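You operate a simulated robot arm through the tools that you are given. There is no shell and no other tool. Be economical: measure what you need, move in short steps, check, and stop when the job is done.

The job below is to be done with a simulated robot arm. You get a single attempt, and the scene is never put back.

JOB
Shake cup seven even at speed 2 under the red lid.
Fine: lid on before the shaker starts; switch it off and turn the dial back to 0. Set down upright: cup seven.

It is judged by the outcome, as a careful person would: the job done as asked, and still so three seconds after it is handed in. It fails if anything else is knocked over, pushed out of place, dropped, spilled or broken. Lids that push on must go on centred and level and be pressed home; caps that screw on are set level and turned clockwise until they are tight.

ROBOT AND FRAMES
A 5-joint arm with a two-finger parallel gripper, fixed in place. Base frame: the origin is at the foot of the arm, x ahead of it, y to its left, z up; the work surface is at about z = 0. Units: cm, rad, N and s.
With the tool pointing down near the work surface it reaches from about 26 to 60 cm from the base axis. Its first joint turns from -1.152 to 1.152 rad. The tool tilts only in the upright plane through the base axis and itself; it spins freely about its own axis. Payload 1.57 kg.
The TCP is the grasp point between the finger pads, 3 cm short of the fingertips. In the tool frame z runs along the fingers and y along their closing line. Largest opening 8 cm; finger width 1.7, thickness 1.2; the body of the gripper, 4 by 8.2 cm, starts 8 cm behind the TCP.
Orientation is that of the tool frame in the base frame, as a unit quaternion [x, y, z, w]. With the fingers straight down and closing along the base's y, the tool's x points along the base's -x, its y along +y and its z along -z.

CONTROLS
- The arm moves only by the tool apply_moves. Its argument "series" is text: rows parted by semicolons, each of 7 numbers parted by spaces: the turn, a rotation vector about the base's x, y, z in units of 45 degrees (1.0 is 45 degrees), then the shift along the base's x, y, z in units of 200 mm (1.0 is 200 mm), then the finger opening in cm, from 0 to 8. In form: wx wy wz dx dy dz gripper; .... A call has 1 to 12 rows; each row is the pose to reach, as a shift and turn from the pose commanded when the call began. A call with a number of a shift or a turn outside -1 to 1 is refused whole. Each row takes 0.2 s and may step no farther than 5 cm and 0.15 rad from the row before; otherwise, or with a gripper value out of range, the whole call is refused. A pose out of reach is approached as far as the arm can. The call stops where the force on the tool passes 40 N (or 10 N more than at its start, if that is more) or the arm is blocked; 0.2 s more then pass. Each finger travels about 15.3 cm/s and halts on what it meets, pressing with about 29 N; the grip force reading is that of the motor and also rises with nothing between the fingers. The clock runs only during rows and for 0.2 s after the last one: add rows that repeat a pose to give the fingers time. It gives the time, the measured TCP pose, the force on the tool (base axes), the opening and the grip force at its end, in the units of the frame above (readings bear some noise), with the torque about the TCP (base axes, N m) and any sound that the robot's microphone picked up.
- Cameras (640 x 400 px; columns grow to the right, rows downward): "scene" is fixed at [3.23, 38.44, 54.04]; the picture's right is [-0.83, -0.56, 0.00], its down [-0.23, 0.34, -0.91] and it looks along [0.51, -0.75, -0.41] (base axes); focal length 312 px, centre (320, 200). "wrist" rides on the gripper at [7.2, -0.7, -12.2] in the tool frame; the picture's right is [0.09, 1.00, 0.00], its down [-0.84, 0.08, -0.54] and it looks along [-0.54, 0.05, 0.84] (tool axes); focal length 238 px, centre (320, 200). There is no depth. A picture from a camera that has moved, and an enlarged one, comes with that camera's place and axes in the base frame and with its lens.
- camera(camera): a new picture of that camera. It takes no simulated time.
- close_up(camera, box): a new picture of the part [left, top, right, bottom] of that camera's present view, enlarged. It takes no simulated time.
- job_done(): hands the job in; it is judged then, once.

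Go step by step. Nothing tells you positions but the pictures and the camera data: compare them with the known pose of the tool, close in by small moves and look again before you grip or let go. The budget is 120 turns and 76 pictures, counting those below and the enlarged ones. Unless the task says otherwise, let go and move clear before handing in, and close with one line.

The tools are called after "Call:" as a command line: name --argument value ..., lists and objects as JSON in quotes. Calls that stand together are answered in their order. apply_moves: Moves the arm, as the interface text tells. Its arguments: {"type":"object","properties":{"series":{"type":"string"}},"required":["series"]} The other tools are called the same way: camera (camera) takes a picture; close_up (camera, box) takes an enlarged picture of a part of a camera's view; job_done () hands the job in.

At the start:

```text
clock: 0.0
eef_pos: [38.04, -14.62, 37.97]
tcp_rot: [0.0, 1.0, -0.001, 0.001]
contact_force: [0.0, -1.1, 0.0]
torque: [0.0, 0.0, -0.02]
width: 8.01
grip_force: 0.0
```

scene: 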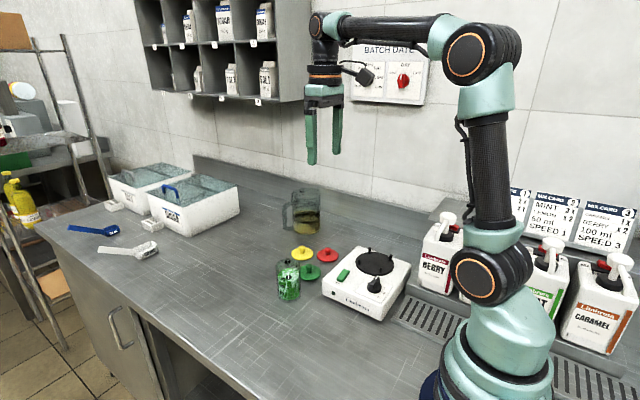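
wrist: 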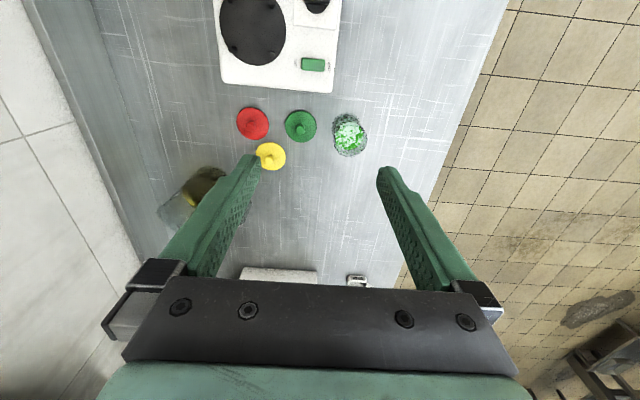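

I see a shaker base, three lids, a cup with green contents and a pitcher. I'll enlarge these areas to read labels and the dial.

Call:
close_up --camera "scene" --box '[260, 230, 420, 330]'

Call:
close_up --camera "wrist" --box '[200, 0, 400, 170]'

Call:
close_up --camera "scene" --box '[340, 30, 440, 110]'

Call:
close_up --camera "scene" --box '[500, 170, 640, 270]'

```text
4.00 times, centred on (340, 280) of scene
camera zoom: at [3.23, 38.44, 54.04], right [-0.83, -0.56, 0.0], down [-0.23, 0.34, -0.91], along [0.51, -0.75, -0.41], focal length 1248 px, centre (240, -120)
```

zoom: 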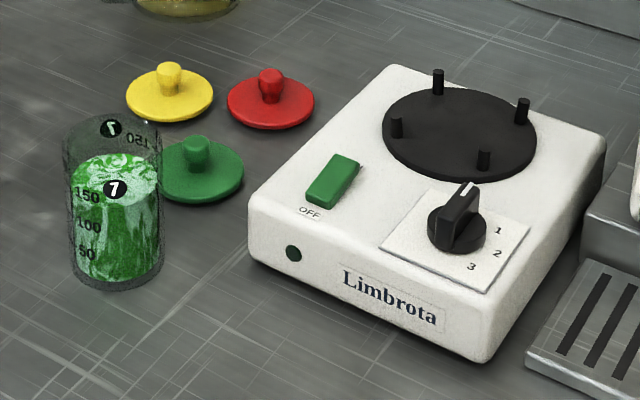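

```text
2.35 times, centred on (300, 85) of wrist
camera zoom: at [30.89, -15.16, 50.23], right [-0.09, 1.0, 0.0], down [0.84, 0.08, 0.54], along [0.54, 0.05, -0.84], focal length 561 px, centre (367, 471)
```

zoom: 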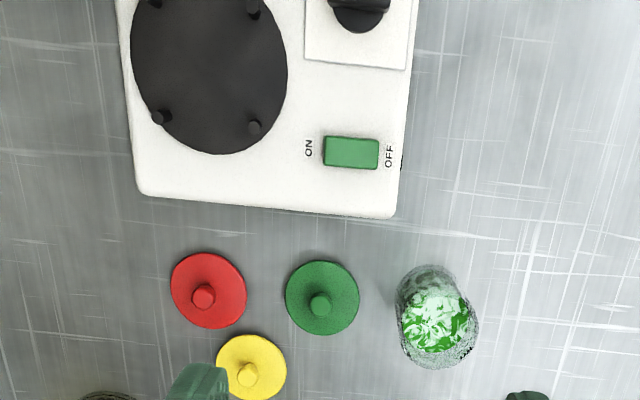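

```text
5.00 times, centred on (390, 70) of scene
camera zoom: at [3.23, 38.44, 54.04], right [-0.83, -0.56, 0.0], down [-0.23, 0.34, -0.91], along [0.51, -0.75, -0.41], focal length 1559 px, centre (-30, 850)
```

zoom: 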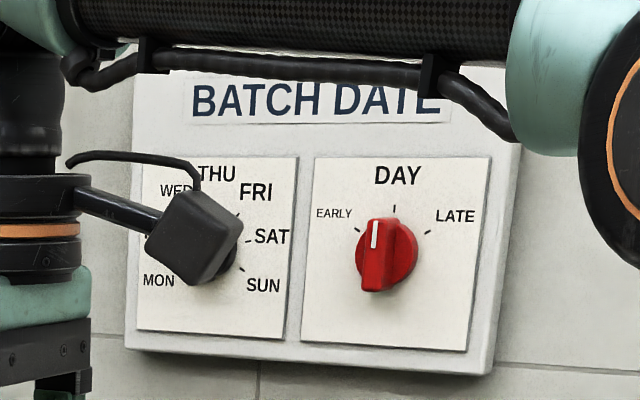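

```text
4.00 times, centred on (570, 220) of scene
camera zoom: at [3.23, 38.44, 54.04], right [-0.83, -0.56, 0.0], down [-0.23, 0.34, -0.91], along [0.51, -0.75, -0.41], focal length 1248 px, centre (-680, 120)
```

zoom: 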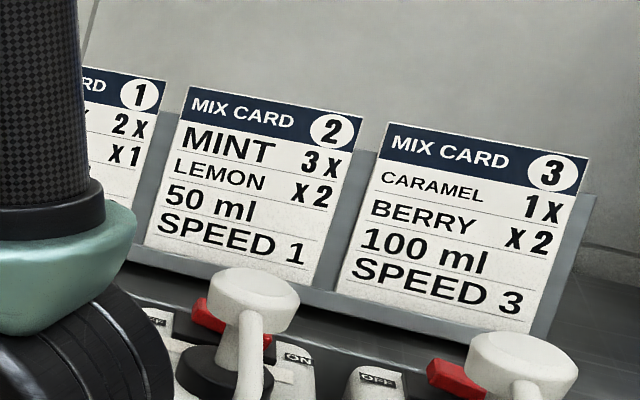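

The cup is labelled 7, at about (43.5, -7.2) and 10 cm tall. The red lid is near (45.3, -27.9), the shaker disc near (29.6, -25.8, 5), the rocker near (33.6, -16.5) and the dial near (25.2, -16.3). I'll look at the shaker panel from above first, then the red lid.

Call:
apply_moves --series "0 0 0 0 0 -0.2 4; 0 0 0 -0.05 -0.02 -0.4 4; 0 0 0 -0.1 -0.04 -0.6 4; 0 0 0 -0.2 -0.06 -0.8 4; 0 0 0 -0.3 -0.08 -0.8 4"

Call:
camera --camera "wrist"

```text
clock: 1.2
eef_pos: [32.16, -15.84, 22.03]
tcp_rot: [0.0, 1.0, 0.0, 0.001]
contact_force: [-0.1, -0.6, -0.7]
torque: [-0.01, 0.03, -0.01]
width: 4.01
grip_force: 0.1
```

```text
69 pictures are left
camera wrist: at [24.96, -16.61, 34.26], right [-0.09, 1.0, 0.0], down [0.84, 0.08, 0.54], along [0.54, 0.05, -0.84], focal length 238 px, centre (320, 200)
```

wrist: 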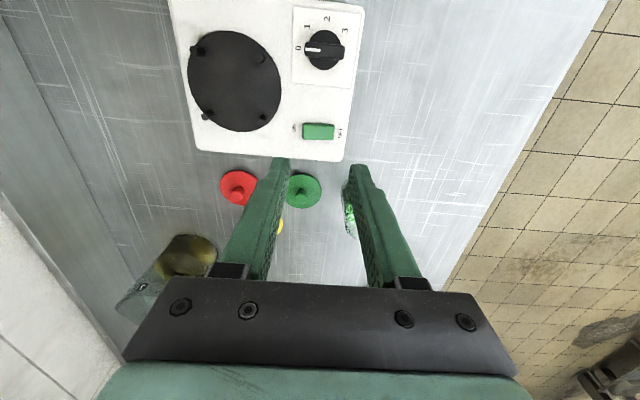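

Call:
close_up --camera "wrist" --box '[160, 0, 380, 138]'

Call:
close_up --camera "wrist" --box '[280, 0, 376, 60]'

```text
2.90 times, centred on (270, 69) of wrist
camera zoom: at [24.96, -16.61, 34.26], right [-0.09, 1.0, 0.0], down [0.84, 0.08, 0.54], along [0.54, 0.05, -0.84], focal length 691 px, centre (465, 580)
```

zoom: 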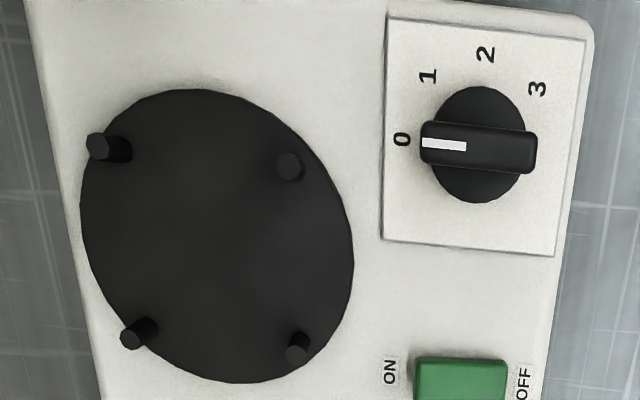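

```text
6.67 times, centred on (328, 30) of wrist
camera zoom: at [24.96, -16.61, 34.26], right [-0.09, 1.0, 0.0], down [0.84, 0.08, 0.54], along [0.54, 0.05, -0.84], focal length 1589 px, centre (267, 1333)
```

zoom: 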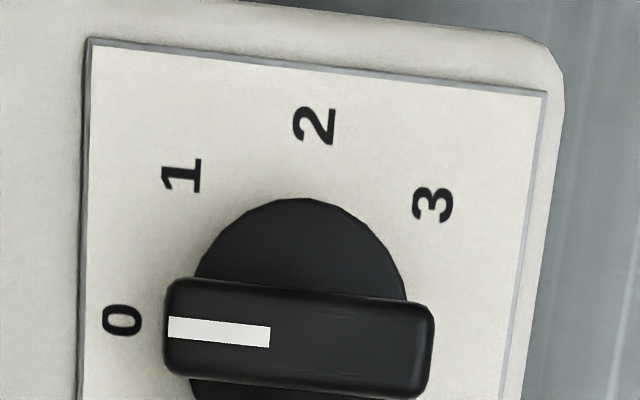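

The dial is centred at about (25.35, -16.17). It points to 0 (-y), with 2 at 90° clockwise (-x), and the disc centre is about (29.6, -25.9). Next I'll move above the red lid for a closer look.

Call:
apply_moves --series "0 0 0 0.15 -0.15 0 4; 0 0 0 0.3 -0.3 0 4; 0 0 0 0.45 -0.45 -0.05 4; 0 0 0 0.6 -0.6 -0.1 4; 0 0 0 0.655 -0.6 -0.3 4; 0 0 0 0.655 -0.6 -0.3 4"

Call:
camera --camera "wrist"

Call:
close_up --camera "scene" --box '[260, 230, 356, 306]'

```text
clock: 2.6
eef_pos: [45.24, -28.29, 15.58]
tcp_rot: [-0.001, 1.0, 0.0, 0.0]
contact_force: [0.6, 1.0, -0.3]
torque: [0.0, -0.02, -0.03]
width: 3.99
grip_force: 0.1
```

```text
66 pictures are left
camera wrist: at [38.09, -28.97, 27.92], right [-0.09, 1.0, 0.0], down [0.84, 0.08, 0.54], along [0.54, 0.05, -0.84], focal length 238 px, centre (320, 200)
```

wrist: 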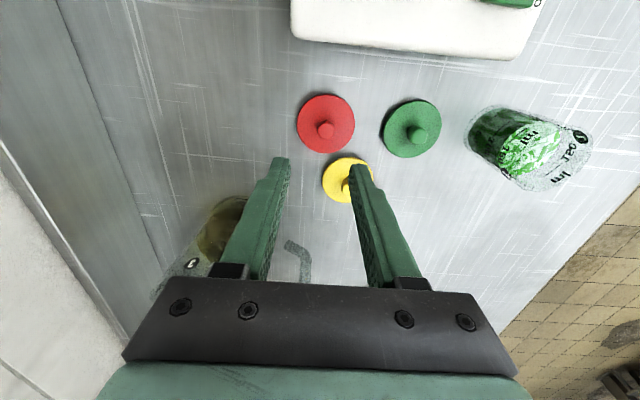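

```text
5.26 times, centred on (308, 268) of scene
camera zoom: at [3.23, 38.44, 54.04], right [-0.83, -0.56, 0.0], down [-0.23, 0.34, -0.91], along [0.51, -0.75, -0.41], focal length 1641 px, centre (383, -158)
```

zoom: 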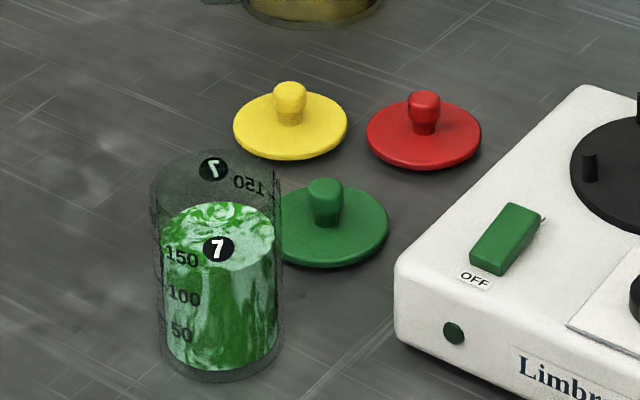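

The red knob is at about (45.35, -27.75), with its head top near z=2.9. I'll descend to TCP z≈7.5 and re-check the alignment.

Call:
apply_moves --series "0 0 0 0.006 0.025 -0.2 4; 0 0 0 0.006 0.025 -0.4 4; 0 0 0 0.006 0.025 -0.4 4"

Call:
camera --camera "wrist"

Call:
close_up --camera "scene" --box '[290, 220, 370, 284]'

```text
clock: 3.4
eef_pos: [45.83, -27.64, 7.84]
tcp_rot: [0.0, 1.0, -0.001, -0.001]
contact_force: [-0.6, 0.2, -0.6]
torque: [-0.01, 0.0, 0.03]
width: 4.01
grip_force: 0.0
```

```text
64 pictures are left
camera wrist: at [38.62, -28.16, 20.1], right [-0.09, 1.0, 0.0], down [0.84, 0.08, 0.54], along [0.54, 0.05, -0.84], focal length 238 px, centre (320, 200)
```

wrist: 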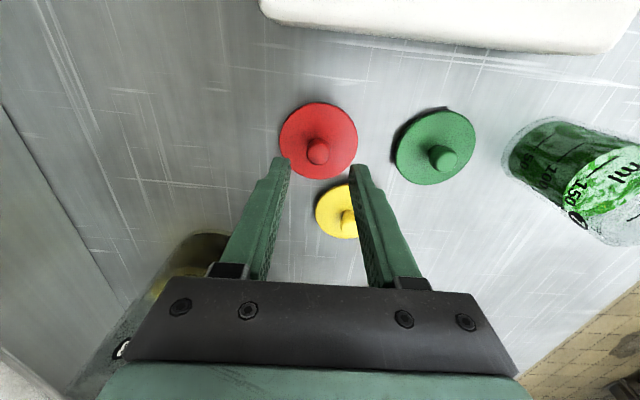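

```text
6.25 times, centred on (330, 252) of scene
camera zoom: at [3.23, 38.44, 54.04], right [-0.83, -0.56, 0.0], down [-0.23, 0.34, -0.91], along [0.51, -0.75, -0.41], focal length 1949 px, centre (258, -125)
```

zoom: 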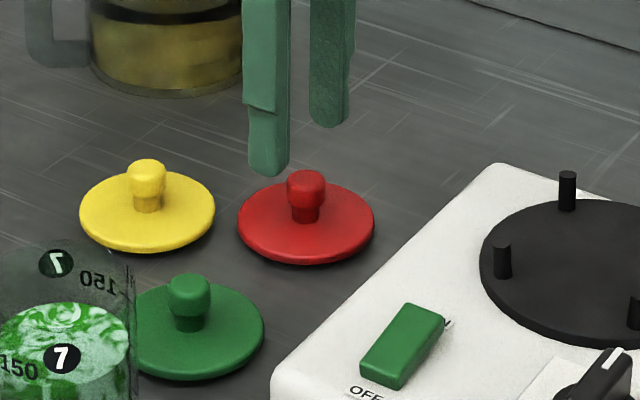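

The knob sits about 0.45 cm behind (−x) and 0.2 cm right (−y) of the TCP. I'll correct for that and descend to z≈4.4.

Call:
apply_moves --series "0 0 0 -0.022 -0.011 0 4; 0 0 0 -0.022 -0.011 -0.1 4; 0 0 0 -0.022 -0.011 -0.172 4; 0 0 0 -0.022 -0.011 -0.172 4"

Call:
camera --camera "wrist"

Call:
close_up --camera "scene" --box '[290, 220, 370, 284]'

```text
clock: 4.4
eef_pos: [45.06, -27.92, 4.62]
tcp_rot: [0.0, 1.0, -0.001, 0.0]
contact_force: [0.0, 0.3, -0.4]
torque: [0.02, 0.0, 0.02]
width: 4.02
grip_force: 0.0
```

```text
62 pictures are left
camera wrist: at [37.97, -28.49, 16.82], right [-0.09, 1.0, 0.0], down [0.84, 0.08, 0.54], along [0.54, 0.05, -0.84], focal length 238 px, centre (320, 200)
```

wrist: 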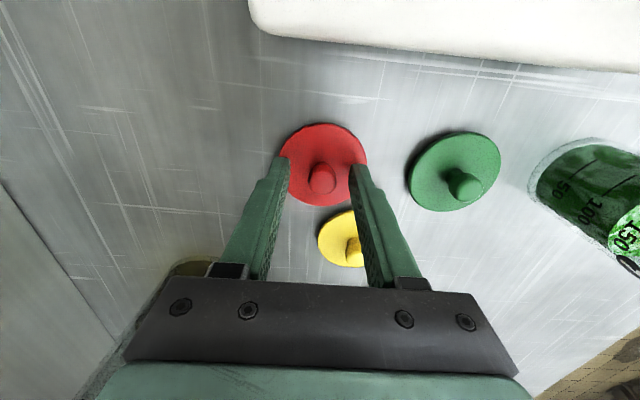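

```text
6.25 times, centred on (330, 252) of scene
camera zoom: at [3.23, 38.44, 54.04], right [-0.83, -0.56, 0.0], down [-0.23, 0.34, -0.91], along [0.51, -0.75, -0.41], focal length 1949 px, centre (258, -125)
```

zoom: 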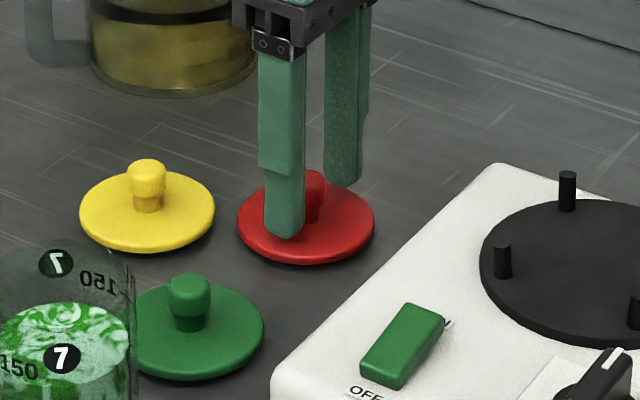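

The knob is centred between the fingers, with about 0.3 cm left in x. I'll nudge −x, lower slightly and close.

Call:
apply_moves --series "0 0 0 -0.014 0 0 4; 0 0 0 -0.014 0 -0.015 4; 0 0 0 -0.014 0 -0.015 2; 0 0 0 -0.014 0 -0.015 0.8; 0 0 0 -0.014 0 -0.015 0.8"

Call:
close_up --camera "wrist" --box '[240, 100, 400, 200]'

Call:
close_up --camera "scene" --box '[290, 220, 370, 284]'

```text
clock: 5.6
eef_pos: [44.81, -27.88, 4.28]
tcp_rot: [-0.001, 1.0, 0.001, 0.0]
contact_force: [0.4, -0.4, -0.5]
torque: [0.0, 0.0, -0.01]
width: 1.66
grip_force: 29.1
```

```text
4.00 times, centred on (320, 150) of wrist
camera zoom: at [37.6, -28.43, 16.52], right [-0.09, 1.0, 0.0], down [0.84, 0.08, 0.54], along [0.54, 0.05, -0.84], focal length 953 px, centre (320, 400)
```

zoom: 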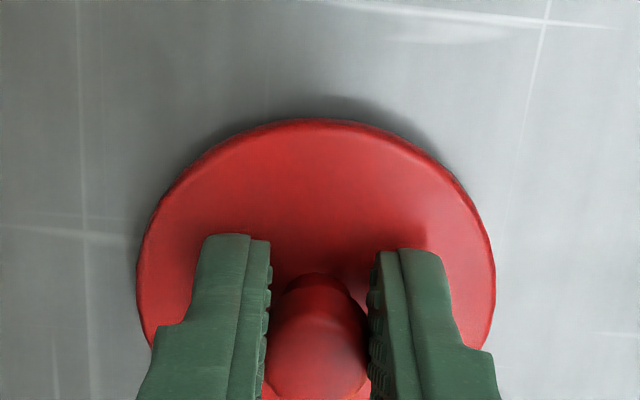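

```text
6.25 times, centred on (330, 252) of scene
camera zoom: at [3.23, 38.44, 54.04], right [-0.83, -0.56, 0.0], down [-0.23, 0.34, -0.91], along [0.51, -0.75, -0.41], focal length 1949 px, centre (258, -125)
```

zoom: 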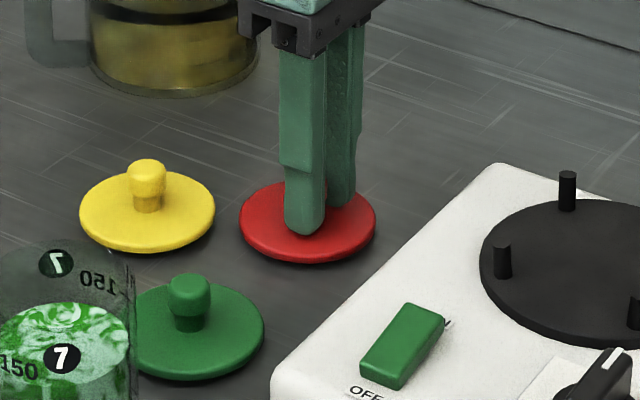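

The knob is gripped (1.66 cm). I'll lift straight up and check how the lid hangs.

Call:
apply_moves --series "0 0 0 0 0 0.1 0.8; 0 0 0 0 0 0.3 0.8; 0 0 0 0 0 0.5 0.8; 0 0 0 0 0 0.7 0.8; 0 0 0 0 0 0.78 0.8; 0 0 0 0 0 0.78 0.8"

Call:
camera --camera "wrist"

Call:
close_up --camera "wrist" --box '[240, 100, 400, 200]'

Call:
close_up --camera "scene" --box '[260, 130, 380, 226]'

```text
clock: 7.0
eef_pos: [44.47, -27.89, 19.76]
tcp_rot: [0.0, 1.0, 0.001, 0.0]
contact_force: [0.0, 0.3, -0.4]
torque: [-0.01, 0.0, 0.0]
width: 1.64
grip_force: 29.1
```

```text
58 pictures are left
camera wrist: at [37.3, -28.53, 32.03], right [-0.09, 1.0, 0.0], down [0.84, 0.08, 0.54], along [0.54, 0.05, -0.84], focal length 238 px, centre (320, 200)
```

wrist: 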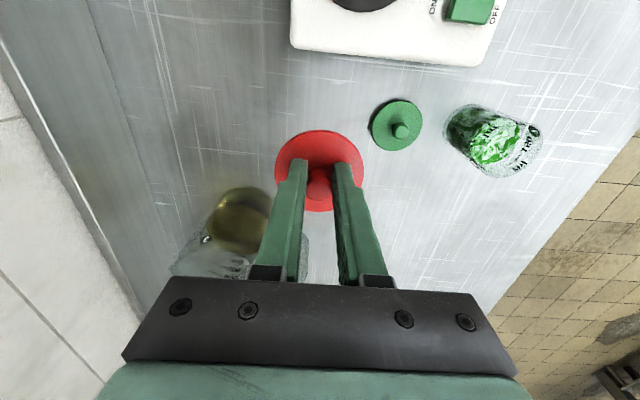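

```text
4.00 times, centred on (320, 150) of wrist
camera zoom: at [37.3, -28.53, 32.03], right [-0.09, 1.0, 0.0], down [0.84, 0.08, 0.54], along [0.54, 0.05, -0.84], focal length 953 px, centre (320, 400)
```

zoom: 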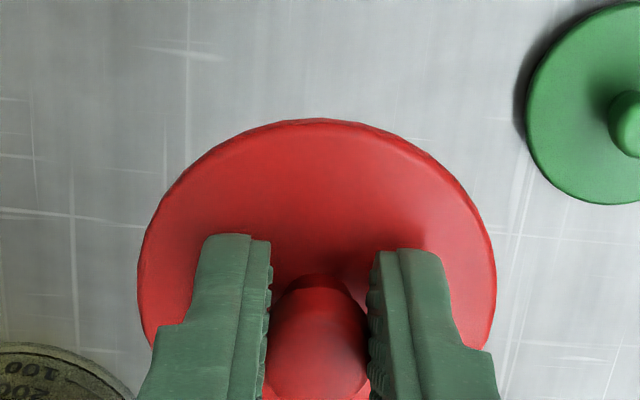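

```text
4.17 times, centred on (320, 178) of scene
camera zoom: at [3.23, 38.44, 54.04], right [-0.83, -0.56, 0.0], down [-0.23, 0.34, -0.91], along [0.51, -0.75, -0.41], focal length 1299 px, centre (320, 292)
```

zoom: 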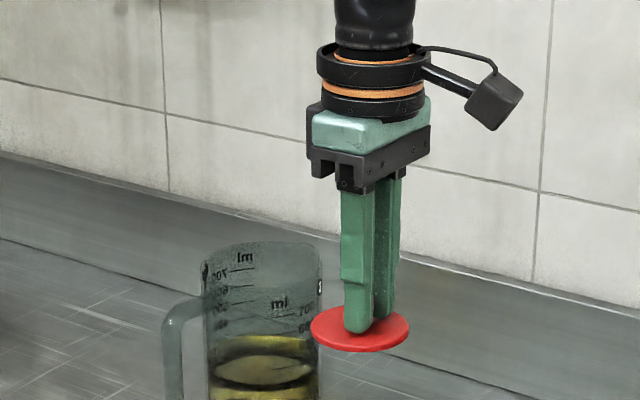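

The lid hangs level; its centre is about 0.6 cm in +x from the TCP. Next I'll carry it at height to just short of the cup and look.

Call:
apply_moves --series "0 0 0 -0.018 0.1 0 0.8; 0 0 0 -0.036 0.3 0 0.8; 0 0 0 -0.054 0.5 0 0.8; 0 0 0 -0.072 0.7 0 0.8; 0 0 0 -0.09 0.9 0 0.8; 0 0 0 -0.09 1.0 0 0.8; 0 0 0 -0.09 1.0 0 0.8; 0 0 0 -0.09 1.0 0 0.8"

Call:
camera --camera "wrist"

Call:
close_up --camera "scene" --box '[220, 170, 370, 310]'

```text
clock: 8.8
eef_pos: [42.96, -7.82, 19.71]
tcp_rot: [0.0, 1.0, 0.0, 0.0]
contact_force: [-0.5, -0.9, -0.7]
torque: [-0.02, 0.0, -0.01]
width: 1.64
grip_force: 29.4
```

```text
55 pictures are left
camera wrist: at [35.64, -8.49, 31.94], right [-0.09, 1.0, 0.0], down [0.84, 0.08, 0.54], along [0.54, 0.05, -0.84], focal length 238 px, centre (320, 200)
```

wrist: 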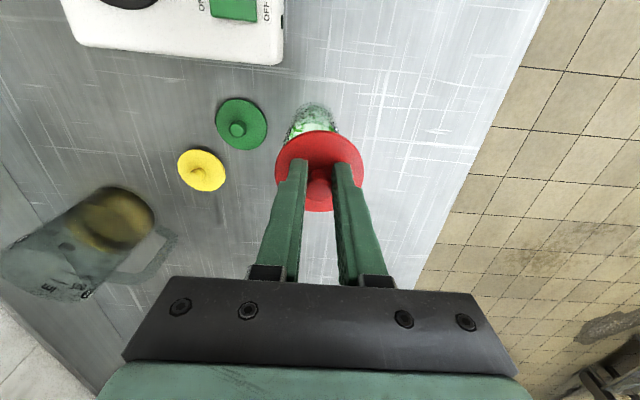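

```text
2.86 times, centred on (295, 240) of scene
camera zoom: at [3.22, 38.44, 54.04], right [-0.83, -0.56, 0.0], down [-0.23, 0.34, -0.91], along [0.51, -0.75, -0.41], focal length 891 px, centre (391, 86)
```

zoom: 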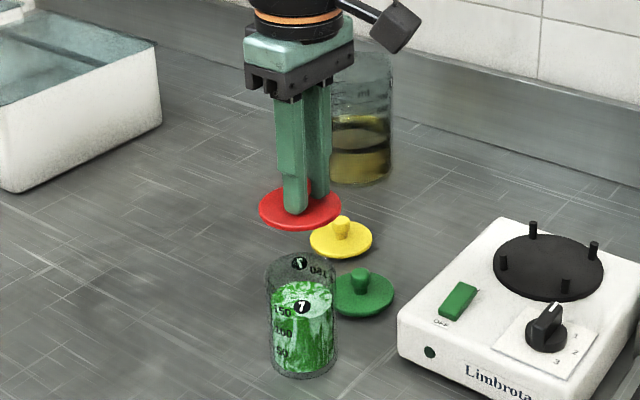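

From here the lid hides the cup. I'll move 8 cm outward so the wrist camera looks straight down on the cup and I can locate it precisely.

Call:
apply_moves --series "0 0 0 0.1 0 0 0.8; 0 0 0 0.25 0 0 0.8; 0 0 0 0.4 0 0 0.8; 0 0 0 0.4 0 0 0.8; 0 0 0 0.4 0 0 0.8"

Call:
close_up --camera "wrist" --box '[240, 0, 400, 100]'

Call:
close_up --camera "scene" --box '[250, 240, 330, 304]'

```text
clock: 10.0
eef_pos: [50.79, -7.83, 20.0]
tcp_rot: [0.0, 1.0, -0.001, -0.001]
contact_force: [0.6, -0.3, -0.1]
torque: [0.02, 0.0, -0.03]
width: 1.65
grip_force: 28.6
```

```text
4.00 times, centred on (320, 50) of wrist
camera zoom: at [43.71, -8.43, 32.18], right [-0.09, 1.0, 0.0], down [0.84, 0.08, 0.54], along [0.54, 0.05, -0.84], focal length 953 px, centre (320, 800)
```

zoom: 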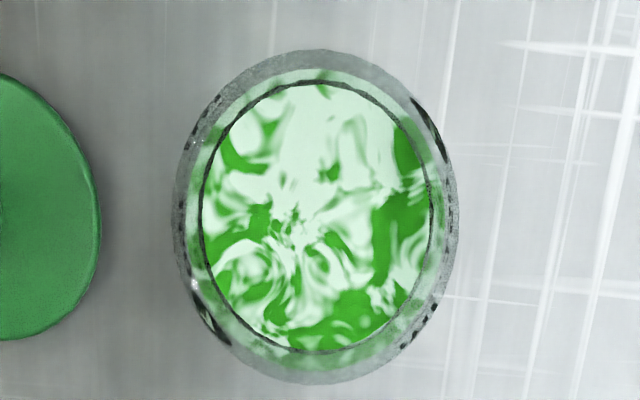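

```text
6.25 times, centred on (290, 272) of scene
camera zoom: at [3.23, 38.44, 54.04], right [-0.83, -0.56, 0.0], down [-0.23, 0.34, -0.91], along [0.51, -0.75, -0.41], focal length 1949 px, centre (508, -250)
```

zoom: 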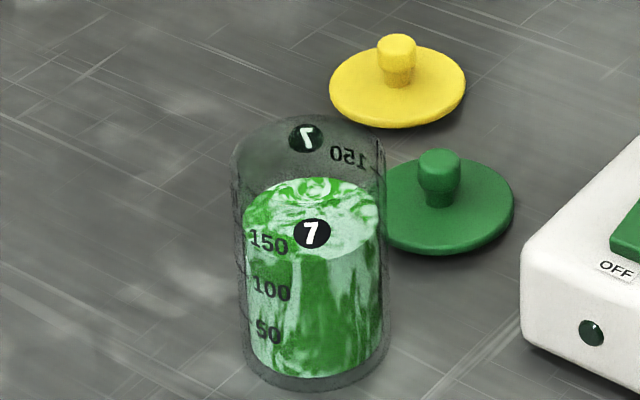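

From this near-vertical view, the cup is about 6.47 cm behind (−x) and 0.74 cm right (−y) of the TCP. With the lid's +0.6 cm offset I shift by (−7.07, −0.67) and come down to about 1 cm above the rim.

Call:
apply_moves --series "0 0 0 -0.15 -0.015 0 0.8; 0 0 0 -0.3 -0.0335 0 0.8; 0 0 0 -0.3535 -0.0335 0 0.8; 0 0 0 -0.3535 -0.0335 -0.1 0.8; 0 0 0 -0.3535 -0.0335 -0.22 0.8; 0 0 0 -0.3535 -0.0335 -0.22 0.8;0 0 0 -0.3535 -0.0335 -0.22 0.8"

Call:
close_up --camera "wrist" --box '[240, 80, 400, 240]'

Call:
close_up --camera "scene" --box '[250, 225, 330, 305]'

```text
clock: 11.6
eef_pos: [43.43, -8.58, 15.34]
tcp_rot: [0.0, 1.0, 0.0, 0.0]
contact_force: [0.0, -0.1, -0.4]
torque: [0.0, -0.01, 0.04]
width: 1.6
grip_force: 29.2
```

```text
2.50 times, centred on (320, 160) of wrist
camera zoom: at [36.33, -9.23, 27.62], right [-0.09, 1.0, 0.0], down [0.84, 0.08, 0.54], along [0.54, 0.05, -0.84], focal length 596 px, centre (320, 300)
```

zoom: 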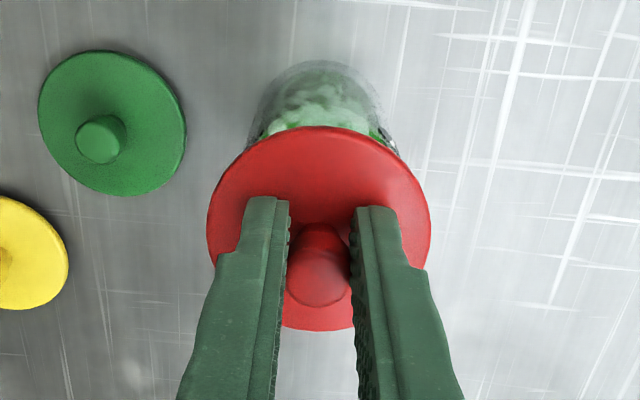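

```text
5.00 times, centred on (290, 265) of scene
camera zoom: at [3.23, 38.44, 54.04], right [-0.83, -0.56, 0.0], down [-0.23, 0.34, -0.91], along [0.51, -0.75, -0.41], focal length 1559 px, centre (470, -125)
```

zoom: 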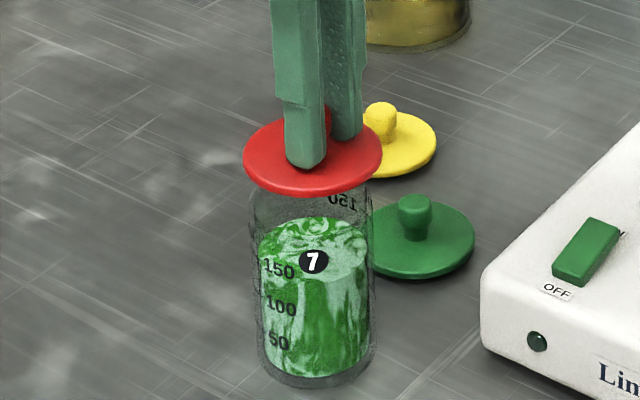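

The lateral alignment looks good in both views. I'll check the front edge in more detail before lowering.

Call:
close_up --camera "wrist" --box '[280, 100, 360, 150]'

Call:
close_up --camera "scene" --box '[290, 240, 338, 276]'

```text
8.00 times, centred on (320, 125) of wrist
camera zoom: at [36.33, -9.23, 27.62], right [-0.09, 1.0, 0.0], down [0.84, 0.08, 0.54], along [0.54, 0.05, -0.84], focal length 1907 px, centre (320, 800)
```

zoom: 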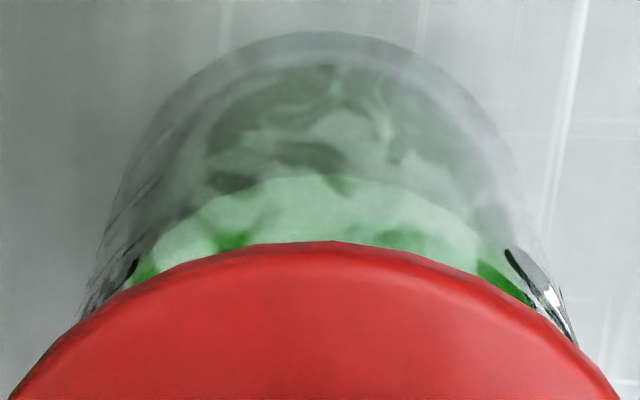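

```text
11.11 times, centred on (314, 258) of scene
camera zoom: at [3.23, 38.44, 54.04], right [-0.83, -0.56, 0.0], down [-0.23, 0.34, -0.91], along [0.51, -0.75, -0.41], focal length 3465 px, centre (387, -444)
```

zoom: 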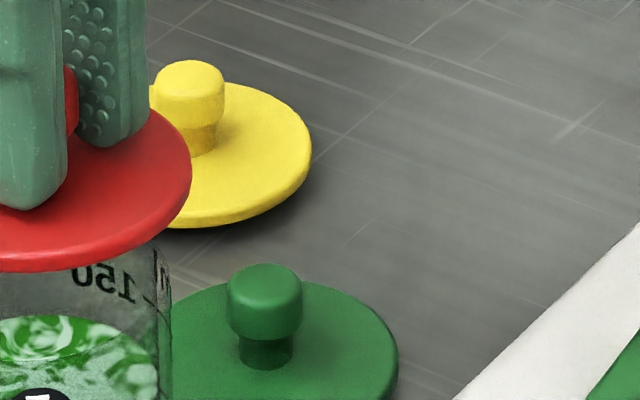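

Alignment is within about 0.2 cm. I'll lower slowly onto the rim and watch the force.

Call:
apply_moves --series "0 0 0 0.005 0.003 -0.02 0.8; 0 0 0 0.005 0.003 -0.035 0.8; 0 0 0 0.005 0.003 -0.048 0.8; 0 0 0 0.005 0.003 -0.048 0.8"

Call:
close_up --camera "scene" --box '[262, 230, 326, 270]'

```text
clock: 12.6
eef_pos: [43.76, -8.48, 14.46]
tcp_rot: [-0.001, 1.0, 0.0, -0.001]
contact_force: [-0.2, 0.1, 0.2]
torque: [-0.01, 0.01, -0.01]
width: 1.61
grip_force: 28.7
```

```text
10.00 times, centred on (294, 250) of scene
camera zoom: at [3.23, 38.44, 54.04], right [-0.83, -0.56, 0.0], down [-0.23, 0.34, -0.91], along [0.51, -0.75, -0.41], focal length 3119 px, centre (580, -300)
```

zoom: 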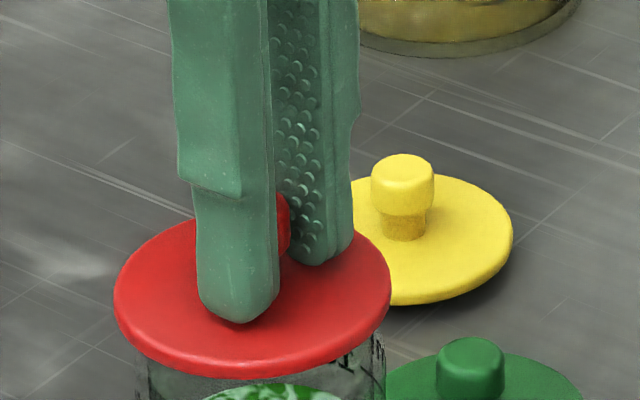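

Call:
close_up --camera "scene" --box '[262, 250, 326, 306]'

```text
7.14 times, centred on (294, 278) of scene
camera zoom: at [3.23, 38.44, 54.04], right [-0.83, -0.56, 0.0], down [-0.23, 0.34, -0.91], along [0.51, -0.75, -0.41], focal length 2228 px, centre (506, -357)
```

zoom: 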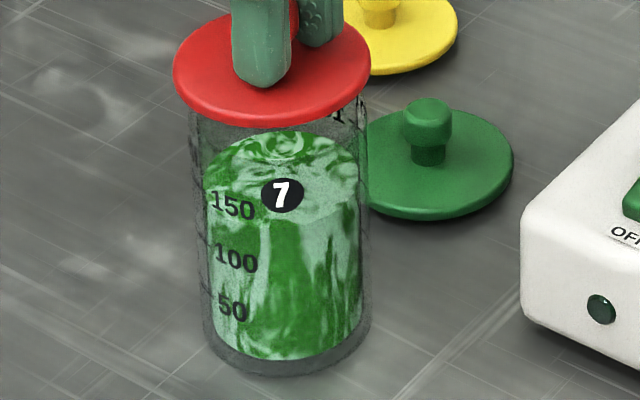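

In the scene view the lid is about 0.2 cm left of the cup axis. I'll shift by (−0.25, −0.05), then lower to light contact.

Call:
apply_moves --series "0 0 0 -0.0125 -0.0025 0 0.8; 0 0 0 -0.0125 -0.0025 0 0.8;0 0 0 -0.0125 -0.0025 0 0.8"

Call:
close_up --camera "scene" --box '[262, 250, 326, 306]'

Call:
close_up --camera "wrist" --box '[260, 100, 380, 175]'

```text
clock: 13.4
eef_pos: [43.55, -8.53, 14.43]
tcp_rot: [0.0, 1.0, 0.001, 0.001]
contact_force: [-1.3, -0.7, 0.3]
torque: [0.0, 0.02, 0.03]
width: 1.65
grip_force: 28.8
```

```text
7.14 times, centred on (294, 278) of scene
camera zoom: at [3.23, 38.44, 54.04], right [-0.83, -0.56, 0.0], down [-0.23, 0.34, -0.91], along [0.51, -0.75, -0.41], focal length 2228 px, centre (506, -357)
```

zoom: 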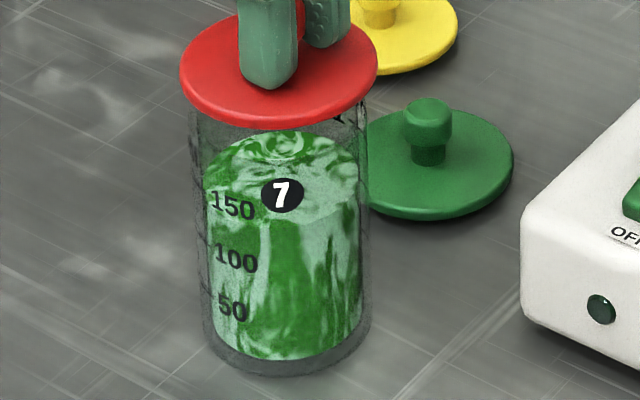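

```text
5.33 times, centred on (320, 138) of wrist
camera zoom: at [36.38, -9.12, 26.67], right [-0.09, 1.0, 0.0], down [0.84, 0.08, 0.54], along [0.54, 0.05, -0.84], focal length 1271 px, centre (320, 533)
```

zoom: 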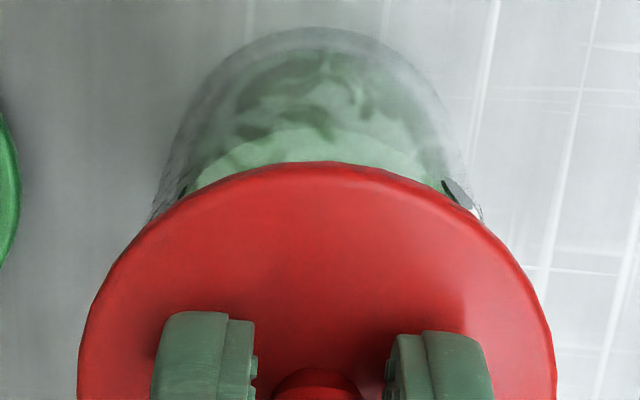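

Both views now show the lid centred. Lowering until it meets the rim.

Call:
apply_moves --series "0 0 0 0 0 -0.01 0.8; 0 0 0 0 0 -0.02 0.8; 0 0 0 0 0 -0.03 0.8; 0 0 0 0 0 -0.03 0.8"

Call:
close_up --camera "scene" --box '[262, 240, 326, 280]'

```text
clock: 14.4
eef_pos: [43.51, -8.59, 13.73]
tcp_rot: [0.0, 1.0, 0.001, 0.0]
contact_force: [0.3, -0.5, 0.3]
torque: [0.0, -0.03, -0.01]
width: 1.61
grip_force: 28.6
```

```text
10.00 times, centred on (294, 260) of scene
camera zoom: at [3.23, 38.44, 54.04], right [-0.83, -0.56, 0.0], down [-0.23, 0.34, -0.91], along [0.51, -0.75, -0.41], focal length 3119 px, centre (580, -400)
```

zoom: 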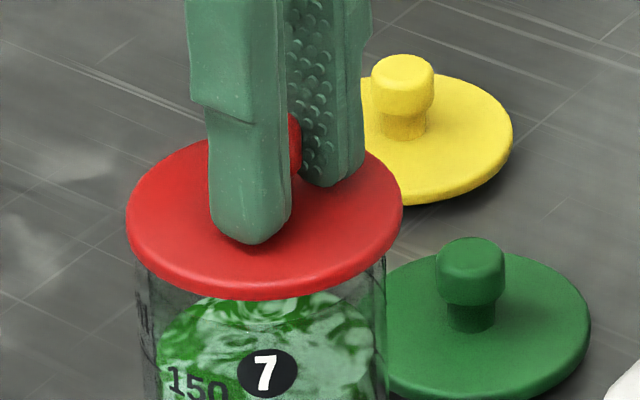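

No contact yet, so I'll keep lowering.

Call:
apply_moves --series "0 0 0 0 0 -0.01 0.8; 0 0 0 0 0 -0.02 0.8; 0 0 0 0 0 -0.03 0.8; 0 0 0 0 0 -0.04 0.8; 0 0 0 0 0 -0.04 0.8"

Call:
close_up --camera "scene" --box '[262, 240, 326, 280]'

```text
clock: 15.6
eef_pos: [43.57, -8.5, 13.1]
tcp_rot: [0.0, 1.0, 0.0, -0.001]
contact_force: [0.4, 0.1, -0.5]
torque: [-0.02, 0.02, 0.01]
width: 1.65
grip_force: 29.2
```

```text
10.00 times, centred on (294, 260) of scene
camera zoom: at [3.23, 38.44, 54.04], right [-0.83, -0.56, 0.0], down [-0.23, 0.34, -0.91], along [0.51, -0.75, -0.41], focal length 3119 px, centre (580, -400)
```

zoom: 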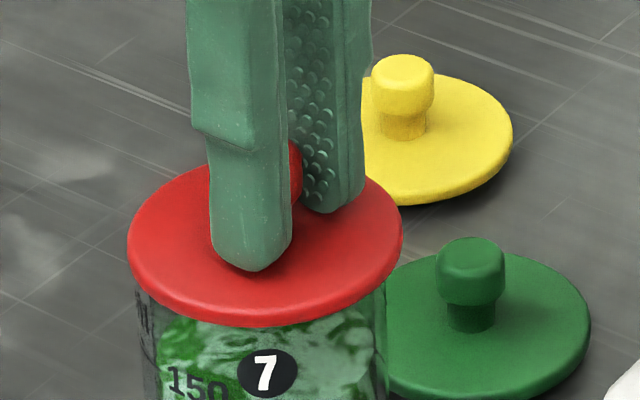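

Call:
apply_moves --series "0 0 0 0 0 -0.01 0.8; 0 0 0 0 0 -0.02 0.8; 0 0 0 0 0 -0.03 0.8; 0 0 0 0 0 -0.04 0.8; 0 0 0 0 0 -0.04 0.8"

Call:
close_up --camera "scene" --box '[262, 240, 326, 280]'

```text
clock: 16.8
eef_pos: [43.68, -8.52, 12.4]
tcp_rot: [-0.001, 1.0, -0.001, 0.003]
contact_force: [-5.1, 2.9, 37.3]
torque: [0.06, -0.17, 0.08]
width: 1.65
grip_force: 28.7
```

```text
10.00 times, centred on (294, 260) of scene
camera zoom: at [3.21, 38.45, 54.04], right [-0.83, -0.56, 0.0], down [-0.23, 0.34, -0.91], along [0.51, -0.75, -0.41], focal length 3119 px, centre (580, -400)
```

zoom: 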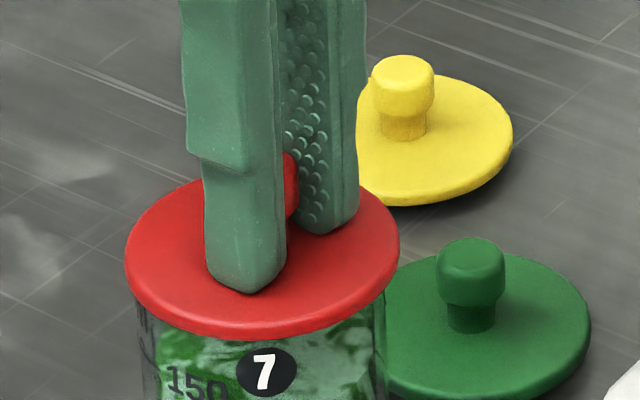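

Contact at about 37 N. I'll ease off, open the fingers, rise and inspect the seating.

Call:
apply_moves --series "0 0 0 0 0 0.015 0.8; 0 0 0 0 0 0.015 4; 0 0 0 0 0 0.015 4; 0 0 0 0 0 0.1 4; 0 0 0 0 0 0.25 4; 0 0 0 0 0 0.25 4"

Call:
close_up --camera "scene" --box '[262, 235, 342, 305]'

Call:
camera --camera "wrist"

```text
clock: 18.2
eef_pos: [43.72, -8.38, 17.33]
tcp_rot: [0.0, 1.0, 0.001, 0.0]
contact_force: [0.2, -0.3, -0.3]
torque: [0.01, 0.01, -0.01]
width: 4.01
grip_force: 0.1
```

```text
5.71 times, centred on (302, 270) of scene
camera zoom: at [3.23, 38.44, 54.04], right [-0.83, -0.56, 0.0], down [-0.23, 0.34, -0.91], along [0.51, -0.75, -0.41], focal length 1782 px, centre (423, -200)
```

zoom: 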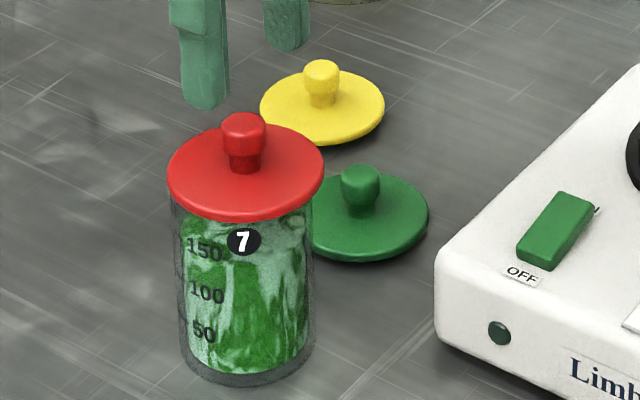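

```text
39 pictures are left
camera wrist: at [36.53, -9.0, 29.58], right [-0.09, 1.0, 0.0], down [0.84, 0.08, 0.54], along [0.54, 0.05, -0.84], focal length 238 px, centre (320, 200)
```

wrist: 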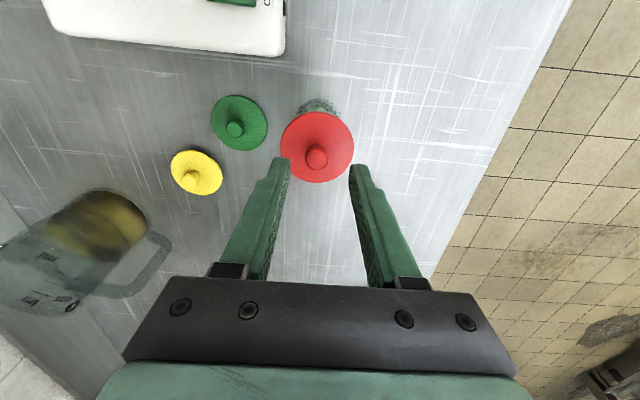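

The lid sits centred. I'll close the fingers, centre over the knob (+0.3, −0.3), and press straight down on it to make sure it's home.

Call:
apply_moves --series "0 0 0 0.015 -0.015 0 2; 0 0 0 0.015 -0.015 0 0; 0 0 0 0.015 -0.015 -0.05 0; 0 0 0 0.015 -0.015 -0.1 0; 0 0 0 0.015 -0.015 -0.1 0"

Call:
close_up --camera "scene" --box '[262, 215, 342, 285]'

Call:
close_up --camera "wrist" --box '[240, 100, 400, 200]'

```text
clock: 19.4
eef_pos: [43.9, -8.85, 15.42]
tcp_rot: [0.001, 1.0, 0.0, 0.0]
contact_force: [0.2, 0.3, 0.1]
torque: [-0.02, 0.03, 0.01]
width: 0.0
grip_force: 21.4
```

```text
5.71 times, centred on (302, 250) of scene
camera zoom: at [3.23, 38.44, 54.04], right [-0.83, -0.56, 0.0], down [-0.23, 0.34, -0.91], along [0.51, -0.75, -0.41], focal length 1782 px, centre (423, -86)
```

zoom: 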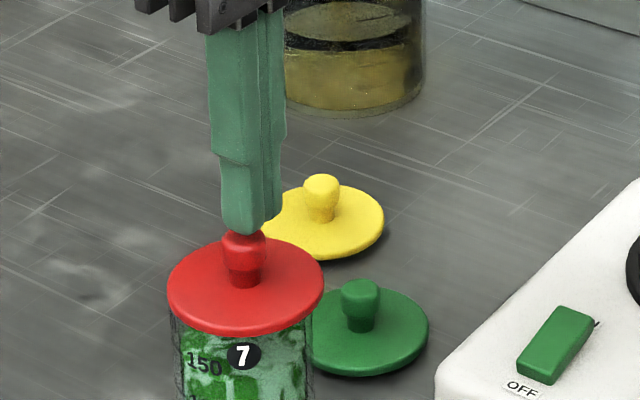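

```text
4.00 times, centred on (320, 150) of wrist
camera zoom: at [36.71, -9.42, 27.58], right [-0.09, 1.0, 0.0], down [0.84, 0.08, 0.54], along [0.54, 0.05, -0.84], focal length 953 px, centre (320, 400)
```

zoom: 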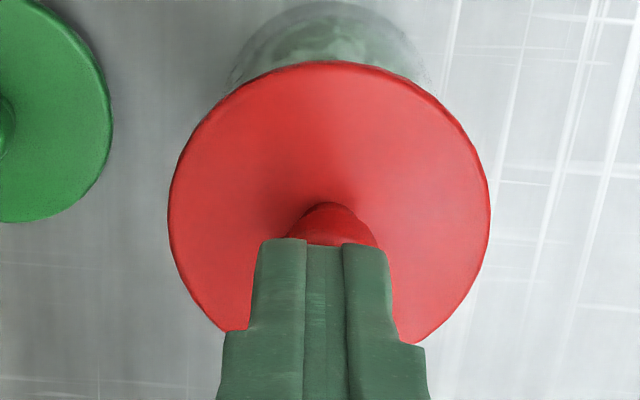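

Fingers are about 0.2 cm off the knob axis; I'll correct by (+0.2, +0.15) and press down.

Call:
apply_moves --series "0 0 0 0.01 0.008 0 0; 0 0 0 0.01 0.008 -0.03 0; 0 0 0 0.01 0.008 -0.045 0; 0 0 0 0.01 0.008 -0.06 0; 0 0 0 0.01 0.008 -0.075 0; 0 0 0 0.01 0.008 -0.09 0; 0 0 0 0.01 0.008 -0.105 0; 0 0 0 0.01 0.008 -0.12 0; 0 0 0 0.01 0.008 -0.135 0"

Call:
close_up --camera "scene" --box '[262, 215, 342, 305]'

```text
clock: 20.3
eef_pos: [44.2, -8.6, 14.68]
tcp_rot: [0.0, 1.0, -0.001, 0.004]
contact_force: [-4.2, 0.1, 8.7]
torque: [0.0, 0.12, -0.03]
width: 0.0
grip_force: 21.2
stopped in row 4: the force on the tool passed its limit at 46 N (the readings are from after the stop); the commanded pose is now the measured one
```

```text
4.44 times, centred on (302, 260) of scene
camera zoom: at [3.22, 38.44, 54.04], right [-0.83, -0.56, 0.0], down [-0.23, 0.34, -0.91], along [0.51, -0.75, -0.41], focal length 1386 px, centre (400, -67)
```

zoom: 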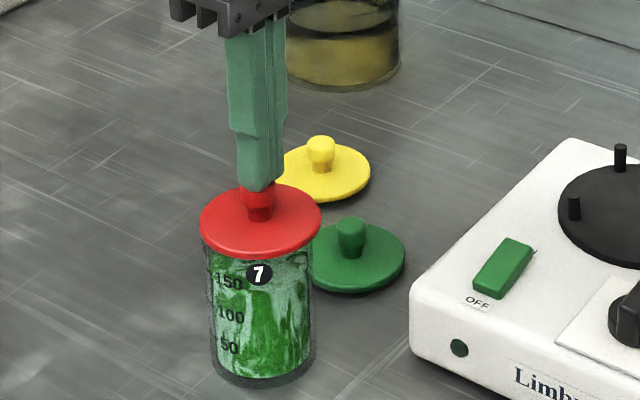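

Pressed to 46 N without further travel. I'll raise, open wide, and check the lid and the alignment for gripping the cup.

Call:
apply_moves --series "0 0 0 0 0 0.05 0; 0 0 0 0 0 0.15 4; 0 0 0 0 0 0.15 8; 0 0 0 0 0 0.15 8; 0 0 0 0 0 0.15 8"

Call:
close_up --camera "scene" --box '[266, 245, 330, 285]'

Call:
camera --camera "wrist"

```text
clock: 21.5
eef_pos: [44.06, -8.78, 17.65]
tcp_rot: [0.0, 1.0, -0.001, 0.004]
contact_force: [-0.1, -0.3, -0.4]
torque: [0.0, 0.03, 0.01]
width: 8.02
grip_force: 0.1
```

```text
10.00 times, centred on (298, 265) of scene
camera zoom: at [3.23, 38.44, 54.04], right [-0.83, -0.56, 0.0], down [-0.23, 0.34, -0.91], along [0.51, -0.75, -0.41], focal length 3119 px, centre (540, -450)
```

zoom: 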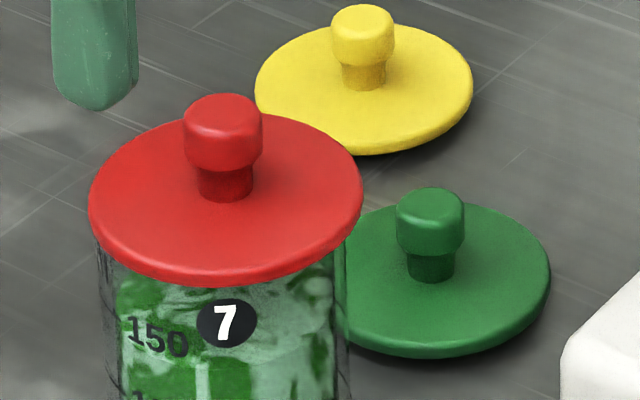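

```text
34 pictures are left
camera wrist: at [36.85, -9.33, 29.84], right [-0.09, 1.0, 0.0], down [0.83, 0.08, 0.55], along [0.54, 0.05, -0.84], focal length 238 px, centre (320, 200)
```

wrist: 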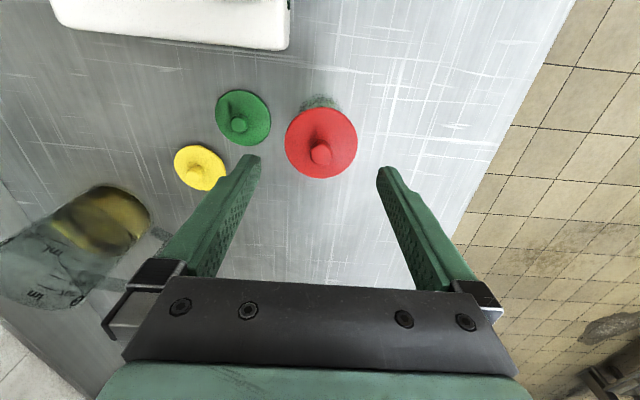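

The lid is level and centred. The knob is directly under the TCP, so I'll descend with the fingers wide open either side of the lid to z≈5, check, then close.

Call:
apply_moves --series "0 0 0 0.005 0 -0.1 8; 0 0 0 0.005 0 -0.2 8; 0 0 0 0.005 0 -0.28 8; 0 0 0 0.005 0 -0.36 8; 0 0 0 0.005 0 -0.44 8; 0 0 0 0.005 0 -0.54 8; 0 0 0 0.005 0 -0.62 8; 0 0 0 0.005 0 -0.62 8"

Call:
camera --camera "wrist"

Call:
close_up --camera "scene" --box '[250, 220, 346, 310]'

```text
clock: 23.3
eef_pos: [44.33, -8.68, 5.19]
tcp_rot: [0.0, 1.0, -0.002, 0.003]
contact_force: [-0.1, 0.8, 0.1]
torque: [0.0, 0.01, -0.01]
width: 8.02
grip_force: 0.0
```

```text
33 pictures are left
camera wrist: at [37.1, -9.17, 17.41], right [-0.09, 1.0, 0.0], down [0.83, 0.08, 0.55], along [0.54, 0.05, -0.84], focal length 238 px, centre (320, 200)
```

wrist: 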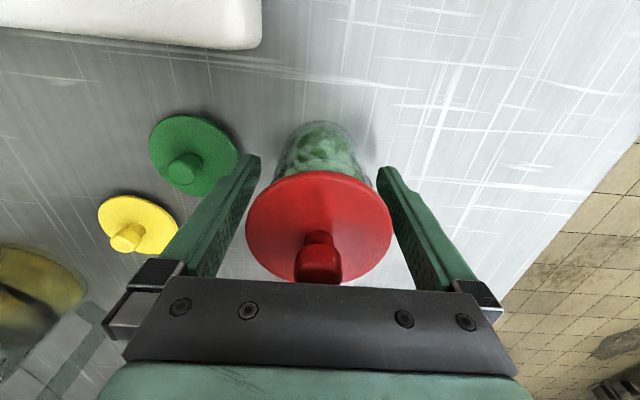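

```text
4.44 times, centred on (298, 265) of scene
camera zoom: at [3.23, 38.44, 54.04], right [-0.83, -0.56, 0.0], down [-0.23, 0.34, -0.91], along [0.51, -0.75, -0.41], focal length 1386 px, centre (418, -89)
```

zoom: 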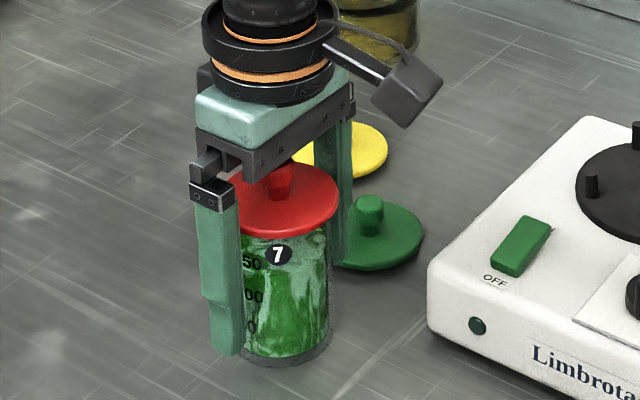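

Fingers straddle the cup evenly and the body clears the knob. Closing now.

Call:
apply_moves --series "0 0 0 0.005 0 -0.62 6.5; 0 0 0 0.005 0 -0.62 5.5; 0 0 0 0.005 0 -0.62 5; 0 0 0 0.005 0 -0.62 5"

```text
refused: row 1 steps farther than a row can; nothing moved
```

Call:
apply_moves --series "0 0 0 0 0 0 6.5; 0 0 0 0 0 0 5.5; 0 0 0 0 0 0 5; 0 0 0 0 0 0 5"

Call:
close_up --camera "wrist" --box '[220, 100, 420, 300]'

```text
clock: 24.3
eef_pos: [44.3, -8.6, 5.12]
tcp_rot: [0.0, 1.0, -0.001, 0.003]
contact_force: [0.1, -0.7, -1.2]
torque: [0.02, -0.01, -0.01]
width: 6.42
grip_force: 28.8
```

```text
2.00 times, centred on (320, 200) of wrist
camera zoom: at [37.1, -9.17, 17.44], right [-0.09, 1.0, 0.0], down [0.83, 0.08, 0.55], along [0.54, 0.05, -0.84], focal length 477 px, centre (320, 200)
```

zoom: 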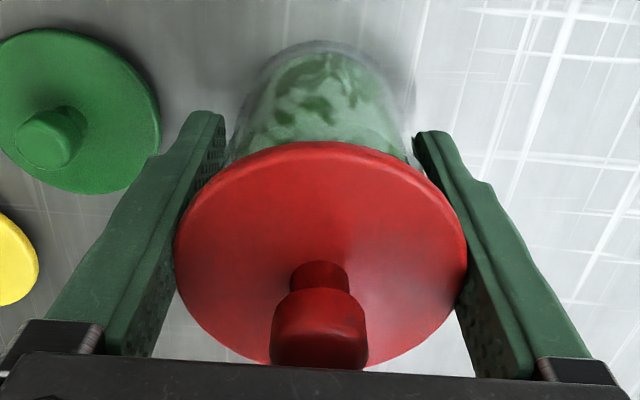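

The reading of 6.42 cm shows the fingers are holding the lid's rim, not the cup wall. I'll test a 0.6 cm lift to see whether the pressed lid carries the cup.

Call:
apply_moves --series "0 0 0 0 0 0.01 5; 0 0 0 0 0 0.02 5; 0 0 0 0 0 0.03 5; 0 0 0 0 0 0.03 5"

Call:
close_up --camera "scene" --box '[250, 245, 330, 310]'

```text
clock: 25.3
eef_pos: [44.48, -8.51, 5.78]
tcp_rot: [0.0, 1.0, -0.001, 0.003]
contact_force: [0.2, 0.0, -0.7]
torque: [0.04, -0.02, -0.01]
width: 6.41
grip_force: 28.9
```

```text
6.15 times, centred on (290, 278) of scene
camera zoom: at [3.23, 38.44, 54.04], right [-0.83, -0.56, 0.0], down [-0.23, 0.34, -0.91], along [0.51, -0.75, -0.41], focal length 1919 px, centre (505, -277)
```

zoom: 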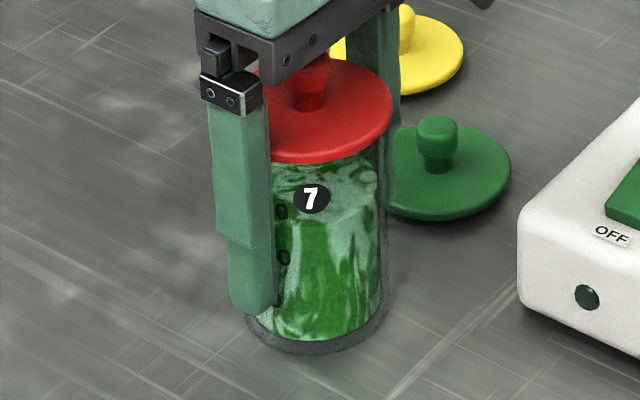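

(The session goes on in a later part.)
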